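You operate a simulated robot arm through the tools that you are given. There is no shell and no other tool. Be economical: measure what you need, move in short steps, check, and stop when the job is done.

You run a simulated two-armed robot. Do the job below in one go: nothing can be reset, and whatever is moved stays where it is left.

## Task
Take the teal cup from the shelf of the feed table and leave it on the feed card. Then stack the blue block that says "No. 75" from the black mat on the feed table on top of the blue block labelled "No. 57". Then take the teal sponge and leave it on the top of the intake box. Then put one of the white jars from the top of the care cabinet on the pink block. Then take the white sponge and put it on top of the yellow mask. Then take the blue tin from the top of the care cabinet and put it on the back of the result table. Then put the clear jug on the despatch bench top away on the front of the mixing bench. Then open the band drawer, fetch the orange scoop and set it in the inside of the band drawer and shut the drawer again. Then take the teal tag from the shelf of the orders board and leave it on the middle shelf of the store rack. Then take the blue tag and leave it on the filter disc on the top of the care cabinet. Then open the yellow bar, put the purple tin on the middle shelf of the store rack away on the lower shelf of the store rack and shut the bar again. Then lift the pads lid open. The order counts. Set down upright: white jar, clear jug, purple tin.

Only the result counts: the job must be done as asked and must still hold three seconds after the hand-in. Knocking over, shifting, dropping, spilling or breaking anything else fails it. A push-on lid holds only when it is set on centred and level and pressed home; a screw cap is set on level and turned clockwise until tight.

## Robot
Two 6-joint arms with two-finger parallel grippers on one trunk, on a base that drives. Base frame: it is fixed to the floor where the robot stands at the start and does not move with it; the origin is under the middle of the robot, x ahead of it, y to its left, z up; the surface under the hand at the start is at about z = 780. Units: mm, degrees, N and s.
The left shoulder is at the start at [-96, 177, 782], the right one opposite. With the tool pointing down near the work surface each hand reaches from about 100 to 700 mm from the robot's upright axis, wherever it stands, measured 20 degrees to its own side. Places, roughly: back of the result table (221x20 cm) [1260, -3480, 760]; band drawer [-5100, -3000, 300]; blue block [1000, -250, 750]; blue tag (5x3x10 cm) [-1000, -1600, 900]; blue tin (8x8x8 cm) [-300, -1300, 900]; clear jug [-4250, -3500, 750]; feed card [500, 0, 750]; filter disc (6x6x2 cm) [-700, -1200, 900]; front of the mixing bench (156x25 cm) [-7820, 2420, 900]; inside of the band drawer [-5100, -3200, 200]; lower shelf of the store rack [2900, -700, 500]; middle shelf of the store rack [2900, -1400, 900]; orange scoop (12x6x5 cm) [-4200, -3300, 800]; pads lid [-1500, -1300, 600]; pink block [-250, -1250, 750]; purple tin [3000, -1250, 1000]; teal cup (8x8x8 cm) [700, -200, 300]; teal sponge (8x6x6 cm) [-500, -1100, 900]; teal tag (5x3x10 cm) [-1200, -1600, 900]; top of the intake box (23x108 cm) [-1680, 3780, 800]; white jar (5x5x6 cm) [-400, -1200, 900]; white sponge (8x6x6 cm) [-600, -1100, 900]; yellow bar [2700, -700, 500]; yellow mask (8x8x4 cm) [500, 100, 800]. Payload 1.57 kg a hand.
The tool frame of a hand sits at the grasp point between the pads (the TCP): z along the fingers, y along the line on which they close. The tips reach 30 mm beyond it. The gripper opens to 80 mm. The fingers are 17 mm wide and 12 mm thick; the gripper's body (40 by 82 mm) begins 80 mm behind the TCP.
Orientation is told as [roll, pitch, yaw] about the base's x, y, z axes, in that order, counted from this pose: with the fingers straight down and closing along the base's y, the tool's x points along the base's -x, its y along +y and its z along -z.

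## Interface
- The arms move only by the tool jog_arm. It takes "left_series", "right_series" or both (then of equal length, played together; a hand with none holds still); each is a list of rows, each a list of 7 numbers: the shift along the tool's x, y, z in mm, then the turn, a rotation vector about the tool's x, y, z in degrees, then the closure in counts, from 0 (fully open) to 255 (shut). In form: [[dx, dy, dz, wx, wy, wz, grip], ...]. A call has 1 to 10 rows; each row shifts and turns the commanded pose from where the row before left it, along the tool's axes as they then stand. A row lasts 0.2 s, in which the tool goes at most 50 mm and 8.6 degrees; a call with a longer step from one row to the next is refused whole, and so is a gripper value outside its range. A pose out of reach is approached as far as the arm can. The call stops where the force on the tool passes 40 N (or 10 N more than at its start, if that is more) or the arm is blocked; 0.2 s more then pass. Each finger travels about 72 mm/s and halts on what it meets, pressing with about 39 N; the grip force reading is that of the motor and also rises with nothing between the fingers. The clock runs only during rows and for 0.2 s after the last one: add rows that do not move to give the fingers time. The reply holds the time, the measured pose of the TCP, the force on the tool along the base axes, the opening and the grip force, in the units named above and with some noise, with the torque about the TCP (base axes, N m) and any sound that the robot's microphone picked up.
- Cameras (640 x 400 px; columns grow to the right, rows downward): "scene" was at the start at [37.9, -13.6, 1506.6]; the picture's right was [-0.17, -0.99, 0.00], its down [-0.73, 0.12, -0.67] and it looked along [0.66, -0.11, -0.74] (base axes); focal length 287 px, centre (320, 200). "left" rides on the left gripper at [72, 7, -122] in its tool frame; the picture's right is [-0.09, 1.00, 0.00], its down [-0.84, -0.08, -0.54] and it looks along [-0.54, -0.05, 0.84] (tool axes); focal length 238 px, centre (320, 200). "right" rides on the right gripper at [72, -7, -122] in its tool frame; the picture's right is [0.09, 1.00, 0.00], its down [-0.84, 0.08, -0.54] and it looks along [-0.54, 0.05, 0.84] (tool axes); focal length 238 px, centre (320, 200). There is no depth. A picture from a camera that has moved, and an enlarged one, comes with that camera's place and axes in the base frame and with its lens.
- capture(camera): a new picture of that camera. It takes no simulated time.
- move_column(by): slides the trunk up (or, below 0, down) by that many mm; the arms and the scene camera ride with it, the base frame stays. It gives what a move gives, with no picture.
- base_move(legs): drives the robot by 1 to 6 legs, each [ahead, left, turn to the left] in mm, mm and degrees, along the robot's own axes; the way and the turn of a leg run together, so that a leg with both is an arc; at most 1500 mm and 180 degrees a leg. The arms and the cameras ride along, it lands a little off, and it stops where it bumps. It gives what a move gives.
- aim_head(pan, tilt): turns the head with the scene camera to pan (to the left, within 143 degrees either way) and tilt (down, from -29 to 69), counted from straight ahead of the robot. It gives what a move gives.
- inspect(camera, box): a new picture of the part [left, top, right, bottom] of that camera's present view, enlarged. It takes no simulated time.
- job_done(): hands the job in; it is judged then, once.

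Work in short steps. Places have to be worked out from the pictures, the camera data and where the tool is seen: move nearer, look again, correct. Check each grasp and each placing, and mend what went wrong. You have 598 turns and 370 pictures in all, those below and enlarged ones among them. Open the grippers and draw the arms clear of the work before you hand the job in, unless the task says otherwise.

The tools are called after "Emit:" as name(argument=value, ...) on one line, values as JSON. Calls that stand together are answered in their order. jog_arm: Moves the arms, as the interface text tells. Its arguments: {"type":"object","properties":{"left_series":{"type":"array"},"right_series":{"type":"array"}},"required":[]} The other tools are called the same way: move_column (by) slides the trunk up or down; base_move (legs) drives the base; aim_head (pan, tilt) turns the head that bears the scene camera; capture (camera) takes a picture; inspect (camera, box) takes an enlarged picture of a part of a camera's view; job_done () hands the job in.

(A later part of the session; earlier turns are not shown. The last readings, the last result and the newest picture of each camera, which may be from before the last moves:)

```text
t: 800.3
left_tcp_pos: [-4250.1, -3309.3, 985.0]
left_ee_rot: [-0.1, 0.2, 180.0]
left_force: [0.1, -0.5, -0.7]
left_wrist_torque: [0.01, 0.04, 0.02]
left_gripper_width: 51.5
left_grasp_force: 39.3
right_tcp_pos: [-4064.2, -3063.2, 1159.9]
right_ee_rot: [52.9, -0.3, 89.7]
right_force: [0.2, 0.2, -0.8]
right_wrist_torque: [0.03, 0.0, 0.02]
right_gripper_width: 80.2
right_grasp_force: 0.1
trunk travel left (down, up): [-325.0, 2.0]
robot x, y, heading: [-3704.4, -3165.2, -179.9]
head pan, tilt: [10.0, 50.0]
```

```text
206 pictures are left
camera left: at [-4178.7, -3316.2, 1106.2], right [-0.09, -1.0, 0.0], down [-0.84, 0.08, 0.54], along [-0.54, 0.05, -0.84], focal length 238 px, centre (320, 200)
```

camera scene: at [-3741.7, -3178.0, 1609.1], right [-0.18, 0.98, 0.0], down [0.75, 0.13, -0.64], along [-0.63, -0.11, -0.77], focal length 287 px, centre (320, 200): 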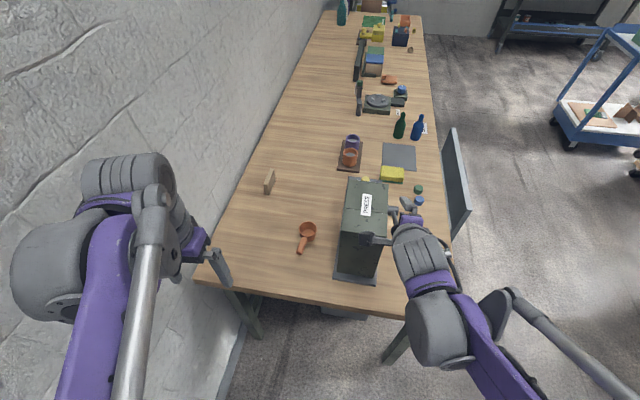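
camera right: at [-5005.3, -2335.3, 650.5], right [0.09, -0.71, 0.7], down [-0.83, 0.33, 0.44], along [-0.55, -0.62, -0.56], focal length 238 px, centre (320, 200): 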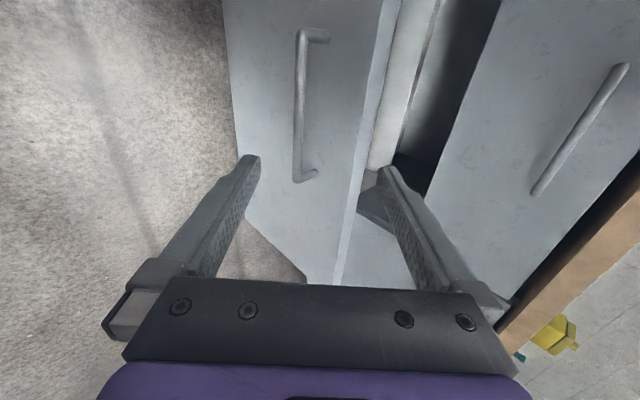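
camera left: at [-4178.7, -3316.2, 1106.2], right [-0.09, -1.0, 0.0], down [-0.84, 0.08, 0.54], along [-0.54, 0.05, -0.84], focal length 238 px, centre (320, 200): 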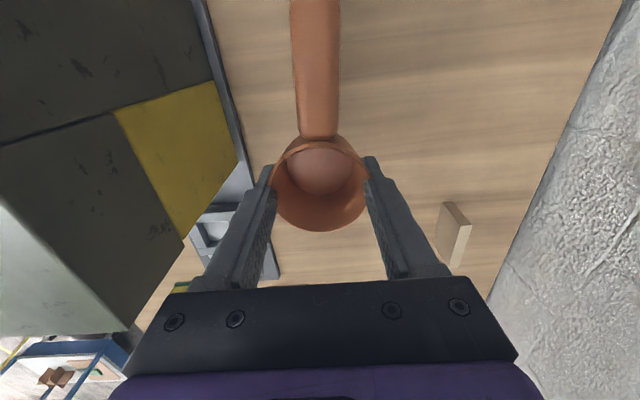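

Scoop held. I retract and drive back to the drawer.

Emit:
jog_arm(left_series=[[40, 0, -15, 0, 0, 0, 255], [45, 0, -10, 0, 0, 0, 255], [45, 0, -10, 0, 0, 0, 255], [45, 0, 0, 0, 0, 0, 255], [45, 0, 0, 0, 0, 0, 255], [40, 0, 0, 0, 0, 0, 255], [0, 0, 0, 0, 0, 0, 255]])

Emit:
base_move(legs=[[0, -970, 0], [0, 0, 90], [0, -1500, 0], [0, -30, 0]])

Emit:
aim_head(pan=10, tilt=58)

Emit:
capture(camera="scene")

```text
t: 801.9
left_tcp_pos: [-3991.9, -3311.1, 1019.8]
left_ee_rot: [-0.1, 0.2, 180.0]
left_force: [0.3, 0.3, -0.2]
left_wrist_torque: [-0.01, 0.0, 0.01]
left_gripper_width: 51.4
left_grasp_force: 38.9
right_tcp_pos: [-4064.8, -3063.8, 1159.0]
right_ee_rot: [52.8, -0.2, 89.7]
right_force: [-0.1, -0.3, 0.4]
right_wrist_torque: [-0.04, -0.01, 0.0]
right_gripper_width: 80.3
right_grasp_force: 0.0
trunk travel left (down, up): [-325.0, 2.0]
robot x, y, heading: [-3708.7, -3161.7, -179.7]
head pan, tilt: [10.0, 50.0]
```

```text
t: 828.0
left_tcp_pos: [-5096.0, -2483.1, 1019.0]
left_ee_rot: [-0.1, 0.1, -89.8]
left_force: [0.3, -0.3, -1.1]
left_wrist_torque: [0.01, -0.02, 0.02]
left_gripper_width: 50.4
left_grasp_force: 39.0
right_tcp_pos: [-5342.6, -2557.8, 1160.2]
right_ee_rot: [53.0, -0.2, -180.0]
right_force: [-0.3, 0.9, -0.2]
right_wrist_torque: [0.0, 0.0, 0.01]
right_gripper_width: 80.1
right_grasp_force: 0.0
trunk travel left (down, up): [-325.0, 2.0]
robot x, y, heading: [-5241.3, -2200.9, -89.7]
head pan, tilt: [10.0, 50.0]
```

```text
t: 828.7
left_tcp_pos: [-5094.9, -2483.2, 1019.1]
left_ee_rot: [0.0, 0.1, -89.9]
left_force: [1.1, -0.5, -0.7]
left_wrist_torque: [-0.02, -0.03, -0.01]
left_gripper_width: 50.6
left_grasp_force: 38.7
right_tcp_pos: [-5343.2, -2557.2, 1159.8]
right_ee_rot: [52.8, -0.2, -179.9]
right_force: [-0.3, -0.7, 0.5]
right_wrist_torque: [0.05, -0.02, -0.01]
right_gripper_width: 80.0
right_grasp_force: 0.1
trunk travel left (down, up): [-325.0, 2.0]
robot x, y, heading: [-5243.2, -2200.8, -89.5]
head pan, tilt: [10.0, 58.0]
```

```text
205 pictures are left
camera scene: at [-5231.9, -2227.2, 1598.9], right [-0.98, -0.18, 0.0], down [-0.15, 0.83, -0.53], along [0.1, -0.52, -0.85], focal length 287 px, centre (320, 200)
```

scene: 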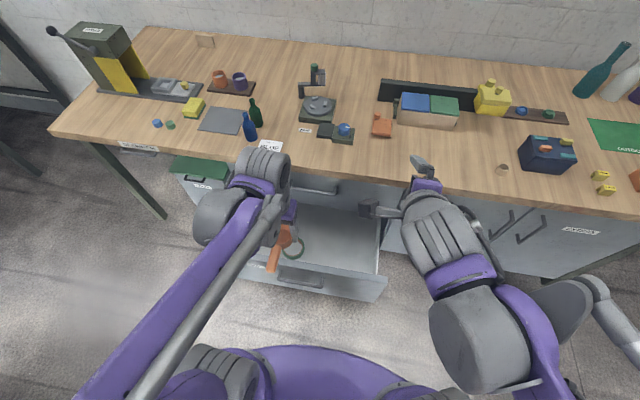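

Drawer is still open. I lower the trunk and bring the scoop over the drawer's free right part.

Emit:
move_column(by=-250)

Emit:
jog_arm(left_series=[[-43, -17, 0, 0, 0, 0, 255], [-43, -17, 0, 0, 0, 0, 255], [-43, -17, 0, 0, 0, 0, 255], [-43, -17, 0, 0, 0, 0, 255], [-43, -17, 0, 0, 0, 0, 255], [0, 0, 0, 0, 0, 0, 255]])

Emit:
capture(camera="left")

Emit:
capture(camera="scene")

```text
t: 831.2
left_tcp_pos: [-5094.1, -2483.2, 769.5]
left_ee_rot: [0.1, 0.1, -89.8]
left_force: [0.0, 0.5, -0.6]
left_wrist_torque: [-0.02, -0.01, 0.01]
left_gripper_width: 51.0
left_grasp_force: 38.7
right_tcp_pos: [-5341.5, -2556.3, 909.7]
right_ee_rot: [52.9, -0.1, -180.0]
right_force: [-0.2, 0.0, -0.4]
right_wrist_torque: [0.01, -0.03, 0.01]
right_gripper_width: 80.0
right_grasp_force: 0.1
trunk travel left (down, up): [-75.0, 252.0]
robot x, y, heading: [-5240.1, -2204.8, -89.5]
head pan, tilt: [10.0, 58.0]
```

```text
t: 832.6
left_tcp_pos: [-5179.8, -2698.6, 770.3]
left_ee_rot: [0.0, 0.1, -89.8]
left_force: [0.1, -0.4, -0.8]
left_wrist_torque: [-0.01, 0.0, -0.02]
left_gripper_width: 50.5
left_grasp_force: 39.0
right_tcp_pos: [-5342.5, -2557.3, 910.0]
right_ee_rot: [53.0, -0.2, -179.9]
right_force: [-0.6, 0.8, 0.6]
right_wrist_torque: [-0.02, -0.04, -0.03]
right_gripper_width: 80.2
right_grasp_force: 0.1
trunk travel left (down, up): [-75.0, 252.0]
robot x, y, heading: [-5240.8, -2201.9, -89.5]
head pan, tilt: [10.0, 58.0]
```

```text
204 pictures are left
camera left: at [-5173.4, -2626.3, 890.6], right [1.0, -0.09, 0.0], down [-0.07, -0.84, 0.54], along [-0.05, -0.54, -0.84], focal length 238 px, centre (320, 200)
```

left: 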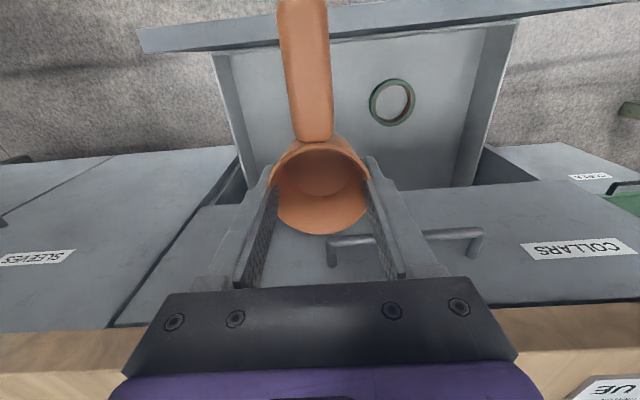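

```text
203 pictures are left
camera scene: at [-5231.1, -2259.3, 1339.6], right [-0.98, -0.18, 0.0], down [-0.15, 0.83, -0.53], along [0.1, -0.52, -0.85], focal length 287 px, centre (320, 200)
```

scene: 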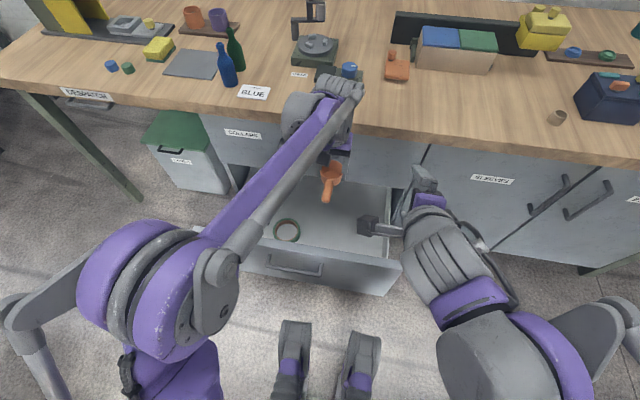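

I shift a little deeper and to the right, away from the upper handle, then descend partway.

Emit:
jog_arm(left_series=[[-12, -30, 0, 0, 0, 0, 255], [-12, -30, 0, 0, 0, 0, 255], [0, 0, 45, 0, 0, 0, 255], [0, 0, 45, 0, 0, 0, 255], [0, 0, 45, 0, 0, 0, 255], [0, 0, 45, 0, 0, 0, 255], [0, 0, 45, 0, 0, 0, 255], [0, 0, 45, 0, 0, 0, 255], [0, 0, 40, 0, 0, 0, 255], [0, 0, 0, 0, 0, 0, 255]])

Emit:
capture(camera="left")

Emit:
capture(camera="scene")

```text
t: 834.8
left_tcp_pos: [-5240.5, -2721.2, 459.1]
left_ee_rot: [0.0, 0.1, -89.8]
left_force: [-0.3, 0.4, -1.0]
left_wrist_torque: [0.0, 0.01, 0.02]
left_gripper_width: 50.3
left_grasp_force: 39.4
right_tcp_pos: [-5342.4, -2558.3, 909.8]
right_ee_rot: [52.9, -0.2, -180.0]
right_force: [0.1, 0.4, -1.0]
right_wrist_torque: [0.01, 0.03, 0.03]
right_gripper_width: 79.8
right_grasp_force: 0.1
trunk travel left (down, up): [-75.0, 252.0]
robot x, y, heading: [-5241.0, -2200.7, -89.6]
head pan, tilt: [10.0, 58.0]
```

```text
202 pictures are left
camera left: at [-5232.8, -2650.4, 580.3], right [1.0, -0.09, 0.0], down [-0.07, -0.84, 0.54], along [-0.05, -0.54, -0.84], focal length 238 px, centre (320, 200)
```

left: 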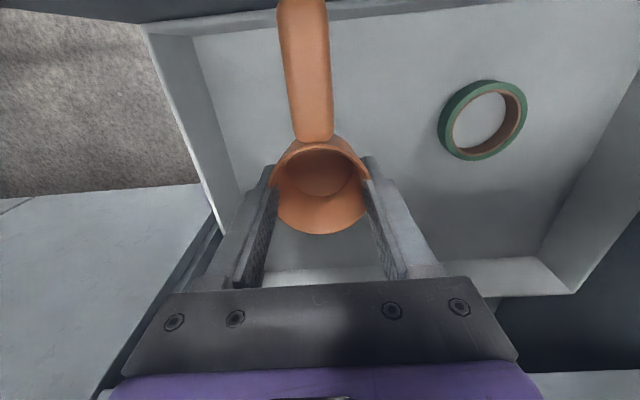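

```text
201 pictures are left
camera scene: at [-5231.2, -2259.5, 1339.6], right [-0.98, -0.18, 0.0], down [-0.15, 0.83, -0.53], along [0.1, -0.52, -0.85], focal length 287 px, centre (320, 200)
```

scene: 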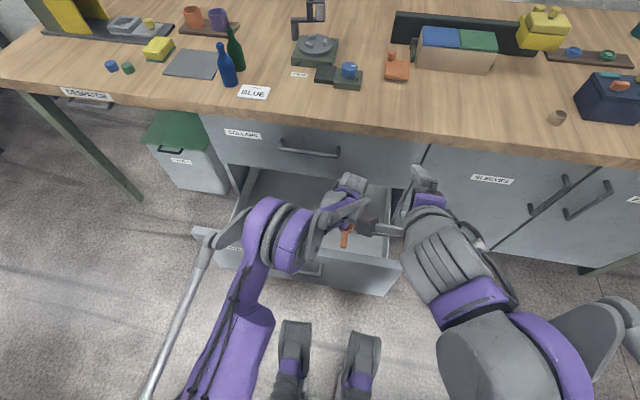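

The left elbow comes close to the drawer front; I raise the trunk 130 mm so the elbow stays higher, then lower the hand further.

Emit:
move_column(by=130)

Emit:
jog_arm(left_series=[[0, 0, 45, 0, 0, 0, 255], [0, 0, 45, 0, 0, 0, 255], [0, 0, 45, 0, 0, 0, 255], [0, 0, 40, 0, 0, 0, 255], [0, 0, 40, 0, 0, 0, 255], [0, 0, 0, 0, 0, 0, 255]])

Emit:
capture(camera="scene")

Emit:
capture(camera="left")

```text
t: 836.4
left_tcp_pos: [-5239.8, -2722.3, 588.4]
left_ee_rot: [0.0, 0.2, -89.7]
left_force: [-0.4, 0.1, -0.4]
left_wrist_torque: [-0.03, 0.0, -0.03]
left_gripper_width: 50.6
left_grasp_force: 39.8
right_tcp_pos: [-5342.1, -2557.2, 1038.3]
right_ee_rot: [52.9, -0.2, -179.8]
right_force: [0.8, -0.6, 0.6]
right_wrist_torque: [0.03, 0.0, 0.01]
right_gripper_width: 80.0
right_grasp_force: 0.1
trunk travel left (down, up): [-205.0, 122.0]
robot x, y, heading: [-5243.1, -2201.9, -89.6]
head pan, tilt: [10.0, 58.0]
```

```text
t: 837.8
left_tcp_pos: [-5235.3, -2710.7, 391.1]
left_ee_rot: [0.0, 0.1, -89.9]
left_force: [0.4, 0.6, 1.0]
left_wrist_torque: [0.0, 0.02, 0.0]
left_gripper_width: 50.5
left_grasp_force: 39.1
left hand out of reach, approached as far as the arm can: row 5
right_tcp_pos: [-5342.6, -2558.1, 1038.9]
right_ee_rot: [53.0, -0.1, -179.8]
right_force: [-1.5, -0.3, -0.1]
right_wrist_torque: [-0.03, 0.01, -0.02]
right_gripper_width: 79.9
right_grasp_force: 0.0
trunk travel left (down, up): [-205.0, 122.0]
robot x, y, heading: [-5241.9, -2201.7, -89.4]
head pan, tilt: [10.0, 58.0]
```

```text
200 pictures are left
camera scene: at [-5231.5, -2231.8, 1474.3], right [-0.98, -0.18, 0.0], down [-0.15, 0.83, -0.53], along [0.1, -0.52, -0.85], focal length 287 px, centre (320, 200)
```

scene: 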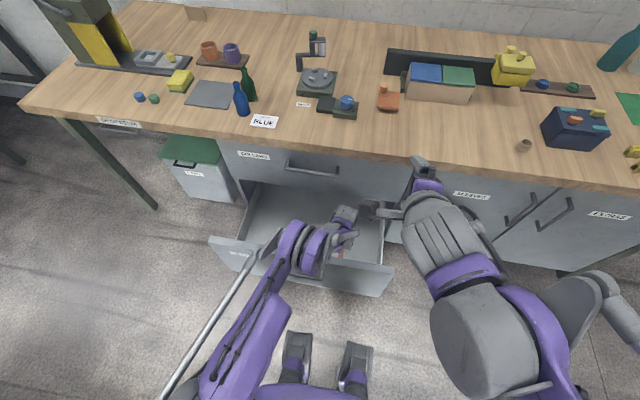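

```text
199 pictures are left
camera left: at [-5229.4, -2638.9, 513.1], right [1.0, -0.09, 0.0], down [-0.07, -0.84, 0.54], along [-0.05, -0.54, -0.84], focal length 238 px, centre (320, 200)
```

left: 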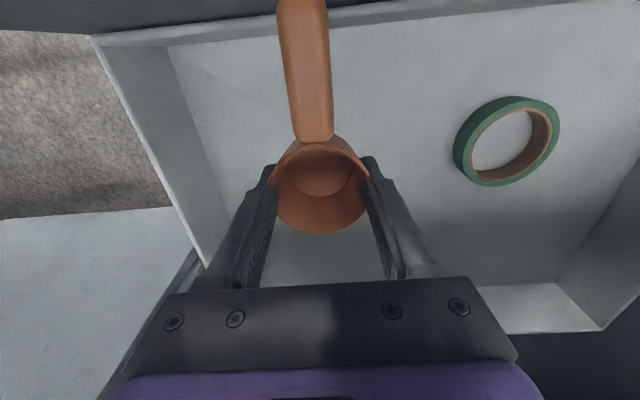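

The arm is at full stretch; I lower the trunk to bring the scoop down to the drawer floor.

Emit:
move_column(by=-80)

Emit:
capture(camera="left")

Emit:
capture(camera="scene")

```text
t: 839.0
left_tcp_pos: [-5235.3, -2711.0, 311.1]
left_ee_rot: [0.1, 0.1, -89.8]
left_force: [0.3, 0.0, -0.1]
left_wrist_torque: [0.01, -0.02, -0.01]
left_gripper_width: 50.1
left_grasp_force: 38.6
right_tcp_pos: [-5342.9, -2557.8, 959.1]
right_ee_rot: [52.9, -0.1, -179.8]
right_force: [-0.6, 0.0, -0.2]
right_wrist_torque: [0.01, -0.01, 0.0]
right_gripper_width: 80.1
right_grasp_force: 0.0
trunk travel left (down, up): [-125.0, 202.0]
robot x, y, heading: [-5241.6, -2202.1, -89.6]
head pan, tilt: [10.0, 58.0]
```

```text
198 pictures are left
camera left: at [-5229.7, -2639.4, 433.3], right [1.0, -0.09, 0.0], down [-0.07, -0.84, 0.54], along [-0.05, -0.54, -0.84], focal length 238 px, centre (320, 200)
```

left: 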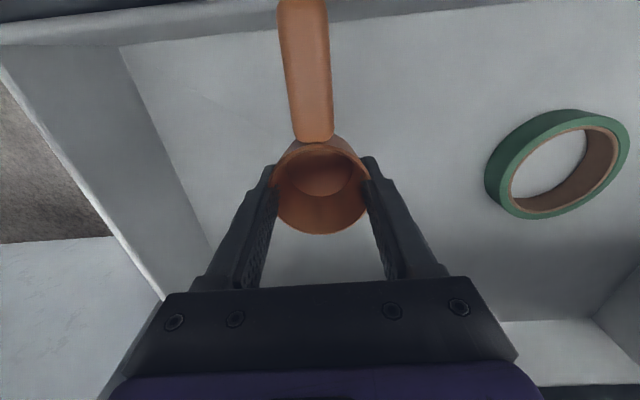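

```text
197 pictures are left
camera scene: at [-5231.3, -2243.4, 1395.0], right [-0.98, -0.18, 0.0], down [-0.15, 0.83, -0.53], along [0.1, -0.52, -0.85], focal length 287 px, centre (320, 200)
```

scene: 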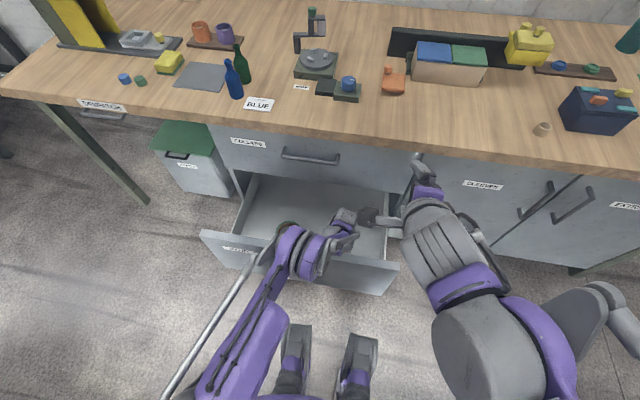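

Emit:
move_column(by=-18)

Emit:
move_column(by=-5)

Emit:
move_column(by=-5)

Emit:
capture(camera="left")

```text
t: 839.6
left_tcp_pos: [-5235.9, -2710.8, 294.1]
left_ee_rot: [0.0, 0.1, -89.8]
left_force: [-0.5, -0.1, -0.7]
left_wrist_torque: [0.0, 0.0, 0.0]
left_gripper_width: 50.0
left_grasp_force: 39.4
right_tcp_pos: [-5341.5, -2557.8, 941.7]
right_ee_rot: [52.9, -0.2, -180.0]
right_force: [0.7, 0.1, 0.0]
right_wrist_torque: [-0.02, 0.02, -0.05]
right_gripper_width: 79.9
right_grasp_force: 0.0
trunk travel left (down, up): [-107.0, 220.0]
robot x, y, heading: [-5245.0, -2200.9, -89.5]
head pan, tilt: [10.0, 58.0]
```

```text
t: 840.2
left_tcp_pos: [-5237.3, -2710.1, 290.4]
left_ee_rot: [0.0, 0.2, -89.7]
left_force: [0.6, 0.7, 10.5]
left_wrist_torque: [0.91, 0.0, -0.09]
left_gripper_width: 50.4
left_grasp_force: 39.1
right_tcp_pos: [-5341.6, -2557.4, 937.4]
right_ee_rot: [52.9, -0.2, -179.9]
right_force: [0.4, -0.1, 0.4]
right_wrist_torque: [0.01, 0.0, 0.04]
right_gripper_width: 79.8
right_grasp_force: 0.1
trunk travel left (down, up): [-102.0, 225.0]
robot x, y, heading: [-5242.5, -2200.8, -89.4]
head pan, tilt: [10.0, 58.0]
```

```text
t: 840.7
left_tcp_pos: [-5236.2, -2712.5, 283.3]
left_ee_rot: [0.0, 0.1, -89.7]
left_force: [1.4, 1.6, 5.3]
left_wrist_torque: [0.54, -0.02, -0.04]
left_gripper_width: 50.5
left_grasp_force: 38.7
right_tcp_pos: [-5341.8, -2559.1, 931.9]
right_ee_rot: [52.9, -0.2, -179.9]
right_force: [0.0, -0.2, -0.3]
right_wrist_torque: [-0.01, -0.01, 0.03]
right_gripper_width: 80.2
right_grasp_force: 0.0
trunk travel left (down, up): [-97.0, 230.0]
robot x, y, heading: [-5243.6, -2204.4, -89.6]
head pan, tilt: [10.0, 58.0]
```

```text
196 pictures are left
camera left: at [-5229.8, -2639.0, 404.7], right [1.0, -0.09, 0.0], down [-0.07, -0.84, 0.54], along [-0.05, -0.54, -0.84], focal length 238 px, centre (320, 200)
```

left: 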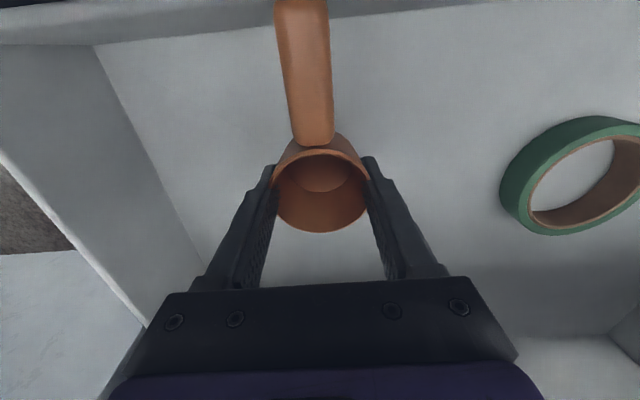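

The handle end touched the floor first (it droops). I lower a bit more until the cup rests.

Emit:
move_column(by=-4)

Emit:
move_column(by=-4)

Emit:
capture(camera="left")

```text
t: 841.2
left_tcp_pos: [-5236.0, -2710.8, 280.8]
left_ee_rot: [0.0, 0.0, -89.7]
left_force: [0.2, 2.0, 8.3]
left_wrist_torque: [0.77, 0.04, -0.04]
left_gripper_width: 50.5
left_grasp_force: 38.6
right_tcp_pos: [-5342.9, -2557.4, 927.6]
right_ee_rot: [52.8, -0.2, -179.8]
right_force: [-0.6, 0.9, 0.3]
right_wrist_torque: [-0.01, 0.06, 0.01]
right_gripper_width: 80.1
right_grasp_force: 0.1
trunk travel left (down, up): [-93.0, 234.0]
robot x, y, heading: [-5241.4, -2206.5, -89.7]
head pan, tilt: [10.0, 58.0]
```

```text
t: 841.8
left_tcp_pos: [-5237.0, -2711.2, 280.1]
left_ee_rot: [0.0, 0.0, -89.8]
left_force: [0.0, 2.1, 10.0]
left_wrist_torque: [0.94, 0.03, -0.02]
left_gripper_width: 50.9
left_grasp_force: 39.1
right_tcp_pos: [-5342.9, -2555.3, 925.4]
right_ee_rot: [53.0, -0.2, -179.9]
right_force: [-0.3, -0.9, -0.2]
right_wrist_torque: [0.02, 0.04, -0.04]
right_gripper_width: 79.9
right_grasp_force: 0.0
trunk travel left (down, up): [-89.0, 238.0]
robot x, y, heading: [-5241.1, -2201.2, -89.7]
head pan, tilt: [10.0, 58.0]
```

```text
195 pictures are left
camera left: at [-5229.8, -2639.2, 400.1], right [1.0, -0.09, 0.0], down [-0.07, -0.84, 0.54], along [-0.05, -0.54, -0.84], focal length 238 px, centre (320, 200)
```

left: 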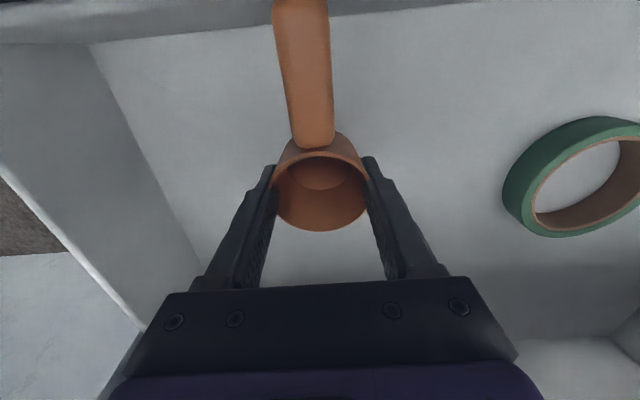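

The handle end is right against the drawer's front wall. I raise slightly, move 25 mm deeper and lower again.

Emit:
move_column(by=20)

Emit:
jog_arm(left_series=[[-10, 0, 0, 0, 0, 0, 255], [-15, 0, 0, 0, 0, 0, 255], [-10, 0, 0, 0, 0, 0, 255], [0, 0, 0, 0, 0, 0, 255]])

Emit:
capture(camera="left")

```text
t: 842.5
left_tcp_pos: [-5236.4, -2711.6, 295.1]
left_ee_rot: [0.0, 0.2, -89.8]
left_force: [0.6, -0.5, -1.7]
left_wrist_torque: [-0.05, -0.03, 0.02]
left_gripper_width: 50.7
left_grasp_force: 38.4
right_tcp_pos: [-5342.4, -2558.4, 944.0]
right_ee_rot: [52.8, -0.2, -179.9]
right_force: [0.7, 0.9, 0.6]
right_wrist_torque: [0.0, 0.01, -0.03]
right_gripper_width: 80.1
right_grasp_force: 0.0
trunk travel left (down, up): [-109.0, 218.0]
robot x, y, heading: [-5243.6, -2204.4, -89.6]
head pan, tilt: [10.0, 58.0]
```

```text
t: 843.5
left_tcp_pos: [-5234.8, -2740.7, 303.3]
left_ee_rot: [-0.1, 0.1, -89.8]
left_force: [0.2, -1.1, 0.0]
left_wrist_torque: [0.04, 0.0, 0.0]
left_gripper_width: 50.4
left_grasp_force: 39.3
left hand out of reach, approached as far as the arm can: row 2, 3
right_tcp_pos: [-5343.9, -2556.9, 943.1]
right_ee_rot: [53.0, -0.2, -179.8]
right_force: [0.7, 0.0, 0.2]
right_wrist_torque: [-0.01, 0.01, 0.0]
right_gripper_width: 80.0
right_grasp_force: 0.1
trunk travel left (down, up): [-109.0, 218.0]
robot x, y, heading: [-5243.4, -2200.1, -89.7]
head pan, tilt: [10.0, 58.0]
```

```text
194 pictures are left
camera left: at [-5227.7, -2668.6, 424.5], right [1.0, -0.09, 0.0], down [-0.07, -0.84, 0.54], along [-0.05, -0.54, -0.84], focal length 238 px, centre (320, 200)
```

left: 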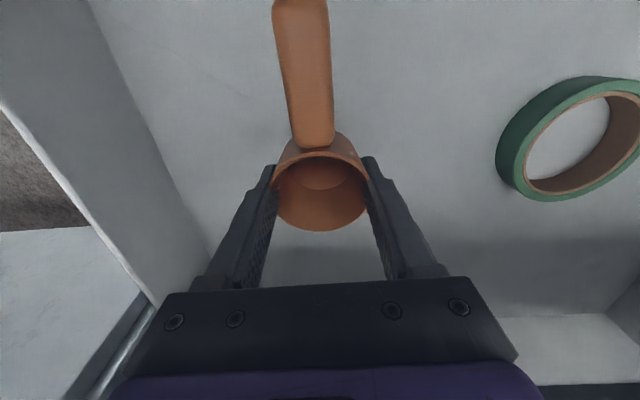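

Emit:
move_column(by=-18)

Emit:
move_column(by=-5)

Emit:
move_column(by=-4)

Emit:
move_column(by=-4)

Emit:
capture(camera="left")

```text
t: 844.1
left_tcp_pos: [-5235.3, -2739.9, 285.1]
left_ee_rot: [0.0, 0.0, -89.9]
left_force: [-0.4, 0.5, -0.8]
left_wrist_torque: [0.04, -0.01, 0.01]
left_gripper_width: 50.5
left_grasp_force: 38.9
right_tcp_pos: [-5342.1, -2558.1, 926.5]
right_ee_rot: [52.9, -0.2, -179.8]
right_force: [0.0, -0.2, 0.5]
right_wrist_torque: [-0.01, 0.02, 0.0]
right_gripper_width: 80.0
right_grasp_force: 0.2
trunk travel left (down, up): [-91.0, 236.0]
robot x, y, heading: [-5241.8, -2199.2, -89.4]
head pan, tilt: [10.0, 58.0]
```

```text
t: 844.6
left_tcp_pos: [-5234.2, -2740.1, 280.6]
left_ee_rot: [0.0, 0.1, -89.8]
left_force: [-1.3, 0.3, -0.7]
left_wrist_torque: [-0.02, 0.0, -0.01]
left_gripper_width: 50.3
left_grasp_force: 39.2
right_tcp_pos: [-5342.8, -2557.0, 920.3]
right_ee_rot: [52.9, -0.2, -179.9]
right_force: [-0.6, 0.5, 0.2]
right_wrist_torque: [0.02, -0.01, -0.02]
right_gripper_width: 80.3
right_grasp_force: 0.0
trunk travel left (down, up): [-86.0, 241.0]
robot x, y, heading: [-5243.5, -2205.1, -89.5]
head pan, tilt: [10.0, 58.0]
```

```text
t: 845.2
left_tcp_pos: [-5234.2, -2740.2, 277.2]
left_ee_rot: [-0.1, 0.1, -89.9]
left_force: [-0.2, -0.3, -0.4]
left_wrist_torque: [0.01, 0.04, -0.01]
left_gripper_width: 50.7
left_grasp_force: 39.2
right_tcp_pos: [-5342.4, -2557.7, 915.8]
right_ee_rot: [52.9, -0.2, -179.8]
right_force: [-0.4, -0.6, -0.5]
right_wrist_torque: [0.01, -0.01, 0.01]
right_gripper_width: 80.0
right_grasp_force: 0.0
trunk travel left (down, up): [-82.0, 245.0]
robot x, y, heading: [-5244.1, -2203.9, -89.6]
head pan, tilt: [10.0, 58.0]
```

```text
t: 845.7
left_tcp_pos: [-5234.4, -2738.6, 272.6]
left_ee_rot: [0.0, 0.1, -89.9]
left_force: [0.6, 0.0, -0.4]
left_wrist_torque: [0.0, -0.02, -0.01]
left_gripper_width: 50.4
left_grasp_force: 39.3
right_tcp_pos: [-5343.6, -2557.7, 912.7]
right_ee_rot: [52.9, -0.2, -179.9]
right_force: [-0.1, -0.1, 0.8]
right_wrist_torque: [-0.01, 0.0, 0.05]
right_gripper_width: 79.9
right_grasp_force: 0.0
trunk travel left (down, up): [-78.0, 249.0]
robot x, y, heading: [-5239.4, -2204.5, -89.2]
head pan, tilt: [10.0, 58.0]
```

```text
193 pictures are left
camera left: at [-5227.8, -2668.7, 393.6], right [1.0, -0.09, 0.0], down [-0.07, -0.84, 0.54], along [-0.05, -0.54, -0.84], focal length 238 px, centre (320, 200)
```

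left: 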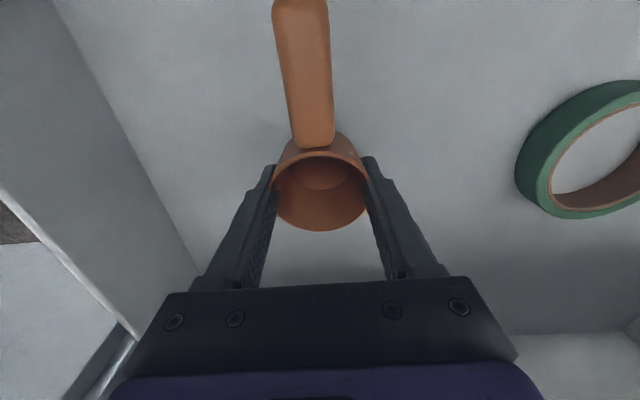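

I check the elbow clearance over the drawer front.

Emit:
inspect(camera="scene", box=[180, 160, 420, 310])

```text
2.67 times, centred on (300, 235) of scene
camera zoom: at [-5231.2, -2258.5, 1342.9], right [-0.98, -0.18, 0.0], down [-0.15, 0.83, -0.53], along [0.1, -0.52, -0.85], focal length 765 px, centre (373, 107)
```

zoom: 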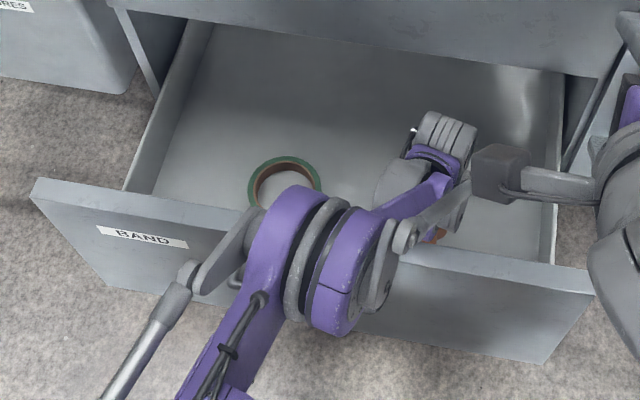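

Elbow is just above the drawer front. I lower a few more mm carefully.

Emit:
move_column(by=-4)

Emit:
move_column(by=-4)

```text
t: 846.2
left_tcp_pos: [-5234.8, -2739.7, 269.0]
left_ee_rot: [0.1, 0.0, -89.9]
left_force: [0.3, -0.2, -0.1]
left_wrist_torque: [-0.01, 0.0, -0.04]
left_gripper_width: 50.5
left_grasp_force: 39.2
right_tcp_pos: [-5341.4, -2557.8, 908.2]
right_ee_rot: [52.9, -0.2, -180.0]
right_force: [0.9, -0.2, -0.3]
right_wrist_torque: [-0.01, 0.0, -0.01]
right_gripper_width: 79.8
right_grasp_force: 0.1
trunk travel left (down, up): [-74.0, 253.0]
robot x, y, heading: [-5241.9, -2200.9, -89.3]
head pan, tilt: [10.0, 58.0]
```

```text
t: 846.8
left_tcp_pos: [-5234.8, -2739.7, 265.1]
left_ee_rot: [0.0, 0.1, -89.7]
left_force: [0.3, 0.0, -0.3]
left_wrist_torque: [-0.03, 0.0, -0.02]
left_gripper_width: 50.5
left_grasp_force: 38.9
right_tcp_pos: [-5342.2, -2557.8, 905.7]
right_ee_rot: [52.9, -0.3, -179.9]
right_force: [0.7, -0.6, -0.9]
right_wrist_torque: [-0.02, 0.02, 0.02]
right_gripper_width: 80.1
right_grasp_force: 0.1
trunk travel left (down, up): [-70.0, 257.0]
robot x, y, heading: [-5240.6, -2203.4, -89.9]
head pan, tilt: [10.0, 58.0]
```

Estimated floor z≈213, so about 14 mm remain. I go down 5 mm more and then release gently.

Emit:
move_column(by=-5)

Emit:
capture(camera="left")

```text
t: 847.3
left_tcp_pos: [-5233.9, -2741.4, 258.8]
left_ee_rot: [0.0, 0.1, -89.8]
left_force: [1.2, 0.0, -0.9]
left_wrist_torque: [-0.02, 0.02, 0.01]
left_gripper_width: 50.5
left_grasp_force: 38.8
right_tcp_pos: [-5342.5, -2557.9, 899.2]
right_ee_rot: [52.8, -0.2, -179.8]
right_force: [-0.5, 0.1, 0.5]
right_wrist_torque: [-0.02, 0.04, 0.04]
right_gripper_width: 80.2
right_grasp_force: 0.1
trunk travel left (down, up): [-65.0, 262.0]
robot x, y, heading: [-5243.5, -2200.6, -89.6]
head pan, tilt: [10.0, 58.0]
```

```text
191 pictures are left
camera left: at [-5227.8, -2668.5, 380.4], right [1.0, -0.09, 0.0], down [-0.07, -0.84, 0.54], along [-0.05, -0.54, -0.84], focal length 238 px, centre (320, 200)
```

left: 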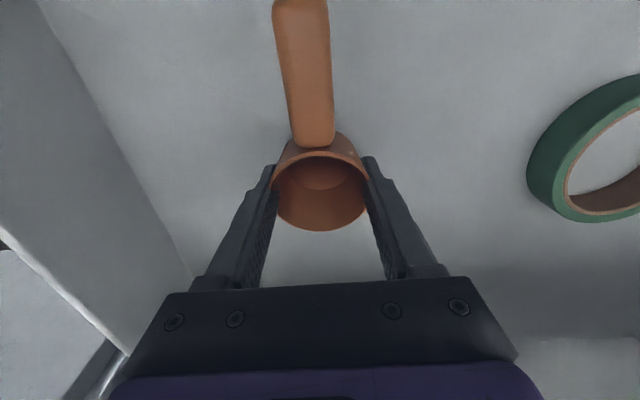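

Emit:
move_column(by=-5)

Emit:
move_column(by=-4)

```text
t: 847.8
left_tcp_pos: [-5233.5, -2740.0, 254.9]
left_ee_rot: [0.0, 0.1, -89.8]
left_force: [0.0, -0.3, -0.4]
left_wrist_torque: [-0.02, 0.05, 0.0]
left_gripper_width: 50.5
left_grasp_force: 39.1
right_tcp_pos: [-5342.7, -2557.0, 894.4]
right_ee_rot: [52.8, -0.2, -179.9]
right_force: [0.6, -0.6, 0.4]
right_wrist_torque: [-0.01, -0.03, -0.04]
right_gripper_width: 80.0
right_grasp_force: 0.1
trunk travel left (down, up): [-60.0, 267.0]
robot x, y, heading: [-5241.0, -2203.2, -89.3]
head pan, tilt: [10.0, 58.0]
```

```text
t: 848.4
left_tcp_pos: [-5234.3, -2741.0, 249.4]
left_ee_rot: [0.0, 0.1, -89.7]
left_force: [0.1, 0.4, -0.6]
left_wrist_torque: [0.0, 0.01, -0.02]
left_gripper_width: 50.3
left_grasp_force: 39.5
right_tcp_pos: [-5342.1, -2557.1, 891.2]
right_ee_rot: [52.9, -0.2, -179.9]
right_force: [0.8, 0.3, -0.5]
right_wrist_torque: [0.0, 0.01, 0.03]
right_gripper_width: 80.0
right_grasp_force: 0.1
trunk travel left (down, up): [-56.0, 271.0]
robot x, y, heading: [-5240.6, -2203.1, -89.6]
head pan, tilt: [10.0, 58.0]
```

Emit:
move_column(by=-4)

Emit:
move_column(by=-4)

Emit:
inspect(camera="scene", box=[180, 160, 420, 310])

```text
t: 848.9
left_tcp_pos: [-5233.8, -2740.8, 246.2]
left_ee_rot: [0.0, 0.0, -89.7]
left_force: [0.6, -0.1, -0.4]
left_wrist_torque: [0.0, -0.01, 0.0]
left_gripper_width: 50.4
left_grasp_force: 38.9
right_tcp_pos: [-5342.9, -2558.1, 886.9]
right_ee_rot: [52.9, -0.3, -179.8]
right_force: [-1.0, 0.9, -0.1]
right_wrist_torque: [0.0, -0.01, -0.02]
right_gripper_width: 80.0
right_grasp_force: 0.0
trunk travel left (down, up): [-52.0, 275.0]
robot x, y, heading: [-5245.1, -2202.3, -89.7]
head pan, tilt: [10.0, 58.0]
```

```text
t: 849.4
left_tcp_pos: [-5234.2, -2741.5, 242.9]
left_ee_rot: [-0.1, 0.1, -89.8]
left_force: [1.0, 0.1, 0.1]
left_wrist_torque: [0.0, 0.0, 0.0]
left_gripper_width: 50.3
left_grasp_force: 39.1
right_tcp_pos: [-5343.2, -2557.9, 883.7]
right_ee_rot: [52.9, -0.2, -179.9]
right_force: [-0.2, 0.3, -0.2]
right_wrist_torque: [-0.03, -0.05, -0.01]
right_gripper_width: 79.9
right_grasp_force: 0.2
trunk travel left (down, up): [-48.0, 279.0]
robot x, y, heading: [-5240.9, -2204.4, -89.3]
head pan, tilt: [10.0, 58.0]
```

```text
2.67 times, centred on (300, 235) of scene
camera zoom: at [-5231.1, -2269.6, 1309.8], right [-0.98, -0.18, 0.0], down [-0.15, 0.83, -0.53], along [0.1, -0.52, -0.85], focal length 765 px, centre (373, 107)
```

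zoom: 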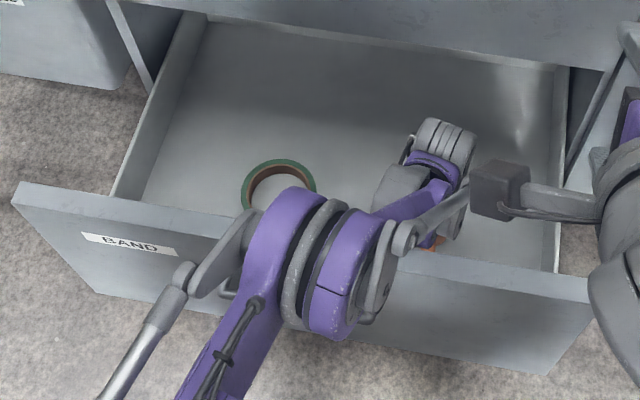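

Still no floor contact; a few more small steps down.

Emit:
move_column(by=-4)

Emit:
move_column(by=-4)

Emit:
move_column(by=-4)

```text
t: 850.0
left_tcp_pos: [-5233.7, -2740.9, 238.3]
left_ee_rot: [0.0, 0.2, -89.8]
left_force: [-0.7, -0.9, -1.3]
left_wrist_torque: [0.0, 0.01, 0.02]
left_gripper_width: 50.5
left_grasp_force: 39.0
right_tcp_pos: [-5342.7, -2557.5, 878.4]
right_ee_rot: [52.8, -0.2, -179.9]
right_force: [-0.6, 0.0, 0.2]
right_wrist_torque: [0.01, -0.03, 0.03]
right_gripper_width: 79.7
right_grasp_force: 0.0
trunk travel left (down, up): [-44.0, 283.0]
robot x, y, heading: [-5241.5, -2200.8, -89.6]
head pan, tilt: [10.0, 58.0]
```

```text
t: 850.5
left_tcp_pos: [-5235.4, -2740.8, 234.8]
left_ee_rot: [0.0, 0.1, -89.8]
left_force: [0.7, 1.1, -0.3]
left_wrist_torque: [-0.02, -0.01, -0.01]
left_gripper_width: 50.4
left_grasp_force: 38.8
right_tcp_pos: [-5342.1, -2557.7, 875.3]
right_ee_rot: [52.8, -0.1, -179.9]
right_force: [-0.2, -0.6, 0.9]
right_wrist_torque: [0.02, 0.04, -0.01]
right_gripper_width: 79.9
right_grasp_force: 0.0
trunk travel left (down, up): [-40.0, 287.0]
robot x, y, heading: [-5245.1, -2202.8, -89.5]
head pan, tilt: [10.0, 58.0]
```

```text
t: 851.0
left_tcp_pos: [-5235.1, -2740.2, 230.4]
left_ee_rot: [0.0, 0.1, -89.8]
left_force: [0.3, 0.5, -0.9]
left_wrist_torque: [0.02, 0.02, 0.03]
left_gripper_width: 50.4
left_grasp_force: 38.7
right_tcp_pos: [-5342.5, -2558.0, 870.2]
right_ee_rot: [52.8, -0.3, -179.9]
right_force: [0.5, 0.2, -0.3]
right_wrist_torque: [-0.02, 0.05, -0.02]
right_gripper_width: 80.0
right_grasp_force: 0.0
trunk travel left (down, up): [-36.0, 291.0]
robot x, y, heading: [-5245.6, -2203.0, -89.6]
head pan, tilt: [10.0, 58.0]
```

Emit:
capture(camera="left")

Emit:
move_column(by=-4)

Emit:
move_column(by=-4)

```text
189 pictures are left
camera left: at [-5227.9, -2668.7, 351.6], right [1.0, -0.09, 0.0], down [-0.07, -0.84, 0.54], along [-0.05, -0.54, -0.84], focal length 238 px, centre (320, 200)
```

left: 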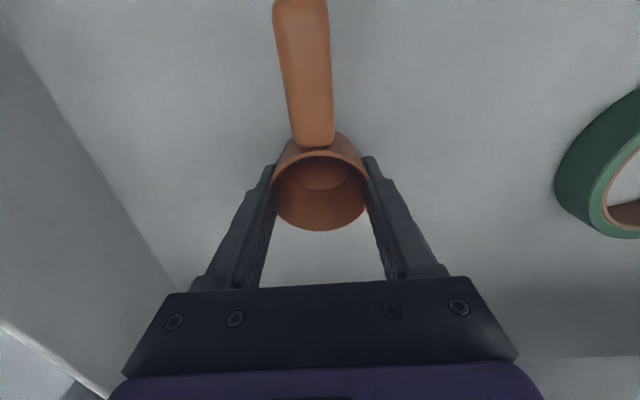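

```text
t: 851.5
left_tcp_pos: [-5234.7, -2739.5, 226.6]
left_ee_rot: [0.0, 0.1, -89.9]
left_force: [-0.3, -0.7, -0.9]
left_wrist_torque: [-0.01, 0.0, -0.04]
left_gripper_width: 50.6
left_grasp_force: 38.6
right_tcp_pos: [-5342.0, -2557.5, 866.4]
right_ee_rot: [52.8, -0.2, -180.0]
right_force: [0.1, -0.1, 0.4]
right_wrist_torque: [0.0, 0.01, -0.01]
right_gripper_width: 80.2
right_grasp_force: 0.2
trunk travel left (down, up): [-32.0, 295.0]
robot x, y, heading: [-5245.1, -2199.0, -89.6]
head pan, tilt: [10.0, 58.0]
```

```text
t: 852.1
left_tcp_pos: [-5235.2, -2740.4, 222.7]
left_ee_rot: [0.1, 0.1, -89.8]
left_force: [0.3, -0.6, -1.0]
left_wrist_torque: [0.0, 0.02, 0.0]
left_gripper_width: 50.5
left_grasp_force: 39.3
right_tcp_pos: [-5343.7, -2558.6, 863.3]
right_ee_rot: [52.9, -0.2, -179.9]
right_force: [0.0, -0.1, 0.2]
right_wrist_torque: [-0.01, -0.04, 0.02]
right_gripper_width: 80.0
right_grasp_force: 0.1
trunk travel left (down, up): [-28.0, 299.0]
robot x, y, heading: [-5239.6, -2205.3, -89.4]
head pan, tilt: [10.0, 58.0]
```

Emit:
move_column(by=-3)

Emit:
move_column(by=-3)

Emit:
move_column(by=-3)

```text
t: 852.6
left_tcp_pos: [-5234.4, -2740.0, 219.0]
left_ee_rot: [0.0, 0.1, -89.9]
left_force: [1.1, 0.1, -0.5]
left_wrist_torque: [-0.01, -0.03, -0.01]
left_gripper_width: 50.7
left_grasp_force: 38.9
right_tcp_pos: [-5341.6, -2558.1, 858.7]
right_ee_rot: [52.7, -0.2, -179.9]
right_force: [-0.4, -0.3, 0.8]
right_wrist_torque: [0.0, 0.0, 0.03]
right_gripper_width: 80.1
right_grasp_force: 0.1
trunk travel left (down, up): [-25.0, 302.0]
robot x, y, heading: [-5241.8, -2201.3, -89.5]
head pan, tilt: [10.0, 58.0]
```

```text
t: 853.1
left_tcp_pos: [-5235.0, -2738.8, 217.4]
left_ee_rot: [0.1, 0.2, -89.8]
left_force: [0.8, 2.9, 9.1]
left_wrist_torque: [-0.09, -0.04, -0.03]
left_gripper_width: 50.8
left_grasp_force: 38.7
right_tcp_pos: [-5342.7, -2557.3, 856.5]
right_ee_rot: [52.9, -0.2, -179.9]
right_force: [-0.1, 1.1, -0.1]
right_wrist_torque: [0.03, 0.0, 0.01]
right_gripper_width: 80.1
right_grasp_force: 0.1
trunk travel left (down, up): [-22.0, 305.0]
robot x, y, heading: [-5246.4, -2202.8, -89.5]
head pan, tilt: [10.0, 58.0]
```

```text
t: 853.6
left_tcp_pos: [-5234.9, -2740.7, 217.3]
left_ee_rot: [0.0, 0.0, -89.9]
left_force: [1.8, 12.6, 38.0]
left_wrist_torque: [-0.26, -0.13, 0.05]
left_gripper_width: 50.6
left_grasp_force: 39.2
right_tcp_pos: [-5342.7, -2555.3, 854.1]
right_ee_rot: [53.1, -0.2, -179.8]
right_force: [0.6, -0.4, 0.3]
right_wrist_torque: [0.04, -0.04, -0.01]
right_gripper_width: 80.2
right_grasp_force: 0.0
trunk travel left (down, up): [-19.0, 308.0]
robot x, y, heading: [-5245.4, -2204.4, -89.4]
head pan, tilt: [10.0, 58.0]
```

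Floor contact. I relax 3 mm, release, raise the trunk, and look.

Emit:
move_column(by=3)

Emit:
jog_arm(left_series=[[0, 0, 0, 0, 0, 0, 150], [0, 0, 0, 0, 0, 0, 60], [0, 0, 0, 0, 0, 0, 0], [0, 0, 0, 0, 0, 0, 0]])

Emit:
move_column(by=160)

Emit:
jog_arm(left_series=[[0, 0, -45, 0, 0, 0, 0], [0, 0, -45, 0, 0, 0, 0], [0, 0, -45, 0, 0, 0, 0], [0, 0, -45, 0, 0, 0, 0], [0, 0, -45, 0, 0, 0, 0], [0, 0, 0, 0, 0, 0, 0]])

Emit:
capture(camera="left")

```text
t: 854.2
left_tcp_pos: [-5235.0, -2739.9, 216.6]
left_ee_rot: [-0.1, -0.1, -89.8]
left_force: [1.5, 3.9, 28.1]
left_wrist_torque: [-0.43, -0.06, 0.05]
left_gripper_width: 50.5
left_grasp_force: 39.3
right_tcp_pos: [-5342.2, -2555.5, 857.3]
right_ee_rot: [53.0, -0.2, -180.0]
right_force: [-0.2, -0.1, 0.9]
right_wrist_torque: [-0.01, -0.01, 0.0]
right_gripper_width: 80.1
right_grasp_force: 0.1
trunk travel left (down, up): [-22.0, 305.0]
robot x, y, heading: [-5238.3, -2200.7, -89.6]
head pan, tilt: [10.0, 58.0]
```

```text
t: 855.2
left_tcp_pos: [-5235.8, -2739.9, 216.3]
left_ee_rot: [-0.1, 0.1, -89.8]
left_force: [0.0, 0.2, 0.9]
left_wrist_torque: [-0.02, -0.02, 0.0]
left_gripper_width: 80.0
left_grasp_force: 0.1
right_tcp_pos: [-5342.6, -2556.2, 857.0]
right_ee_rot: [52.8, -0.1, -179.9]
right_force: [-0.4, -0.2, 0.5]
right_wrist_torque: [0.0, -0.02, -0.01]
right_gripper_width: 79.9
right_grasp_force: 0.0
trunk travel left (down, up): [-22.0, 305.0]
robot x, y, heading: [-5242.0, -2200.0, -89.4]
head pan, tilt: [10.0, 58.0]
```

```text
t: 857.0
left_tcp_pos: [-5234.4, -2751.6, 392.2]
left_ee_rot: [-0.2, -1.4, -89.8]
left_force: [0.2, 1.1, 0.0]
left_wrist_torque: [-0.01, -0.01, -0.04]
left_gripper_width: 80.0
left_grasp_force: 0.0
right_tcp_pos: [-5342.4, -2557.5, 1015.1]
right_ee_rot: [52.9, -0.2, -179.9]
right_force: [0.2, 0.1, -1.0]
right_wrist_torque: [0.02, -0.02, 0.03]
right_gripper_width: 79.7
right_grasp_force: 0.0
trunk travel left (down, up): [-182.0, 145.0]
robot x, y, heading: [-5242.1, -2201.4, -89.3]
head pan, tilt: [10.0, 58.0]
```

```text
t: 858.4
left_tcp_pos: [-5234.0, -2747.1, 618.2]
left_ee_rot: [0.0, -1.4, -89.8]
left_force: [-0.1, 0.2, 0.4]
left_wrist_torque: [0.03, 0.02, -0.05]
left_gripper_width: 79.9
left_grasp_force: 0.0
right_tcp_pos: [-5342.0, -2558.3, 1015.6]
right_ee_rot: [52.7, -0.2, -179.8]
right_force: [-0.2, 0.4, -0.5]
right_wrist_torque: [0.0, -0.01, 0.03]
right_gripper_width: 80.0
right_grasp_force: 0.0
trunk travel left (down, up): [-182.0, 145.0]
robot x, y, heading: [-5244.6, -2204.0, -89.8]
head pan, tilt: [10.0, 58.0]
```

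```text
188 pictures are left
camera left: at [-5226.6, -2672.3, 736.6], right [1.0, -0.09, 0.0], down [-0.07, -0.82, 0.56], along [-0.05, -0.56, -0.83], focal length 238 px, centre (320, 200)
```

left: 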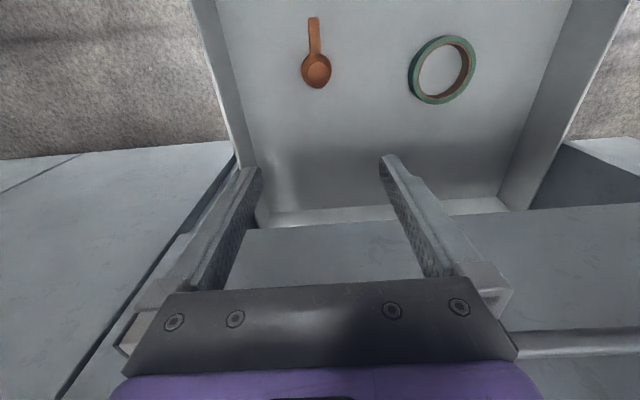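

The scoop lies in the drawer beside the ring. I retract the left hand and line up the right hand with the drawer front to push it shut.

Emit:
jog_arm(left_series=[[45, 0, 0, 0, 1.4, 0, 0], [45, 0, -15, 0, 0, 0, 0], [45, 0, -20, 0, 0, 0, 0], [45, 0, -20, 0, 0, 0, 0], [45, 0, -20, 0, 0, 0, 0], [45, 0, -20, 0, 0, 0, 0], [0, 0, 0, 0, 0, 0, 0]])

Emit:
base_move(legs=[[-100, 0, 0], [0, 255, 0]])

Emit:
move_column(by=-110)

Emit:
aim_head(pan=-5, tilt=55)

Emit:
capture(camera="scene")

```text
t: 860.0
left_tcp_pos: [-5235.4, -2477.0, 712.7]
left_ee_rot: [0.0, 0.1, -89.7]
left_force: [-0.6, -0.3, -0.5]
left_wrist_torque: [0.01, 0.01, -0.02]
left_gripper_width: 80.2
left_grasp_force: 0.1
right_tcp_pos: [-5342.9, -2559.0, 1017.2]
right_ee_rot: [52.8, -0.2, -180.0]
right_force: [0.6, -0.5, -0.5]
right_wrist_torque: [-0.01, 0.02, -0.01]
right_gripper_width: 80.1
right_grasp_force: 0.0
trunk travel left (down, up): [-182.0, 145.0]
robot x, y, heading: [-5240.0, -2199.8, -89.7]
head pan, tilt: [10.0, 58.0]
```

```text
t: 863.6
left_tcp_pos: [-4979.1, -2375.5, 712.4]
left_ee_rot: [-0.1, 0.0, -89.6]
left_force: [0.5, -0.2, 0.0]
left_wrist_torque: [-0.01, 0.02, 0.03]
left_gripper_width: 80.0
left_grasp_force: 0.1
right_tcp_pos: [-5085.8, -2456.7, 1017.0]
right_ee_rot: [52.8, -0.3, -179.7]
right_force: [-1.1, -1.0, -0.4]
right_wrist_torque: [0.0, -0.03, 0.02]
right_gripper_width: 80.0
right_grasp_force: 0.1
trunk travel left (down, up): [-182.0, 145.0]
robot x, y, heading: [-4986.6, -2101.7, -89.7]
head pan, tilt: [10.0, 58.0]
```

```text
t: 865.0
left_tcp_pos: [-4979.0, -2374.4, 601.5]
left_ee_rot: [-0.1, -0.1, -89.7]
left_force: [0.4, -0.7, 0.4]
left_wrist_torque: [0.01, -0.01, -0.02]
left_gripper_width: 80.2
left_grasp_force: 0.0
right_tcp_pos: [-5085.7, -2456.1, 907.6]
right_ee_rot: [52.9, -0.2, -179.8]
right_force: [0.4, 0.3, 0.2]
right_wrist_torque: [-0.02, 0.01, 0.01]
right_gripper_width: 80.0
right_grasp_force: 0.1
trunk travel left (down, up): [-72.0, 255.0]
robot x, y, heading: [-4988.0, -2102.0, -89.6]
head pan, tilt: [10.0, 58.0]
```

```text
t: 865.8
left_tcp_pos: [-4977.8, -2375.4, 602.8]
left_ee_rot: [-0.1, 0.0, -89.6]
left_force: [-1.1, -0.3, 0.5]
left_wrist_torque: [-0.01, 0.01, 0.0]
left_gripper_width: 80.0
left_grasp_force: 0.0
right_tcp_pos: [-5086.8, -2456.4, 905.6]
right_ee_rot: [52.8, -0.3, -179.6]
right_force: [-0.7, -0.2, 0.0]
right_wrist_torque: [0.01, 0.01, -0.03]
right_gripper_width: 80.1
right_grasp_force: 0.1
trunk travel left (down, up): [-72.0, 255.0]
robot x, y, heading: [-4988.1, -2098.1, -89.2]
head pan, tilt: [-5.0, 55.0]
```

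```text
187 pictures are left
camera scene: at [-4993.8, -2163.4, 1339.8], right [-1.0, 0.08, 0.0], down [0.06, 0.82, -0.57], along [-0.04, -0.57, -0.82], focal length 287 px, centre (320, 200)
```

scene: 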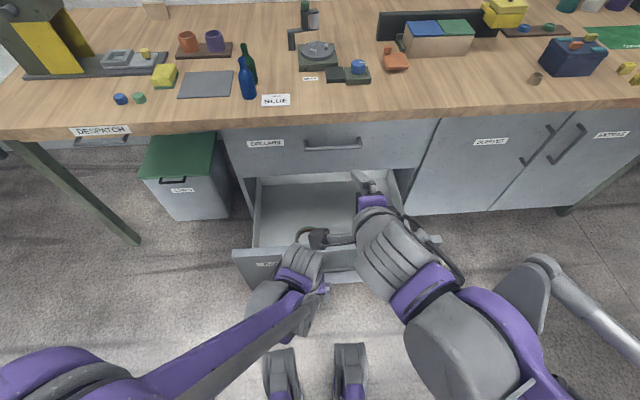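

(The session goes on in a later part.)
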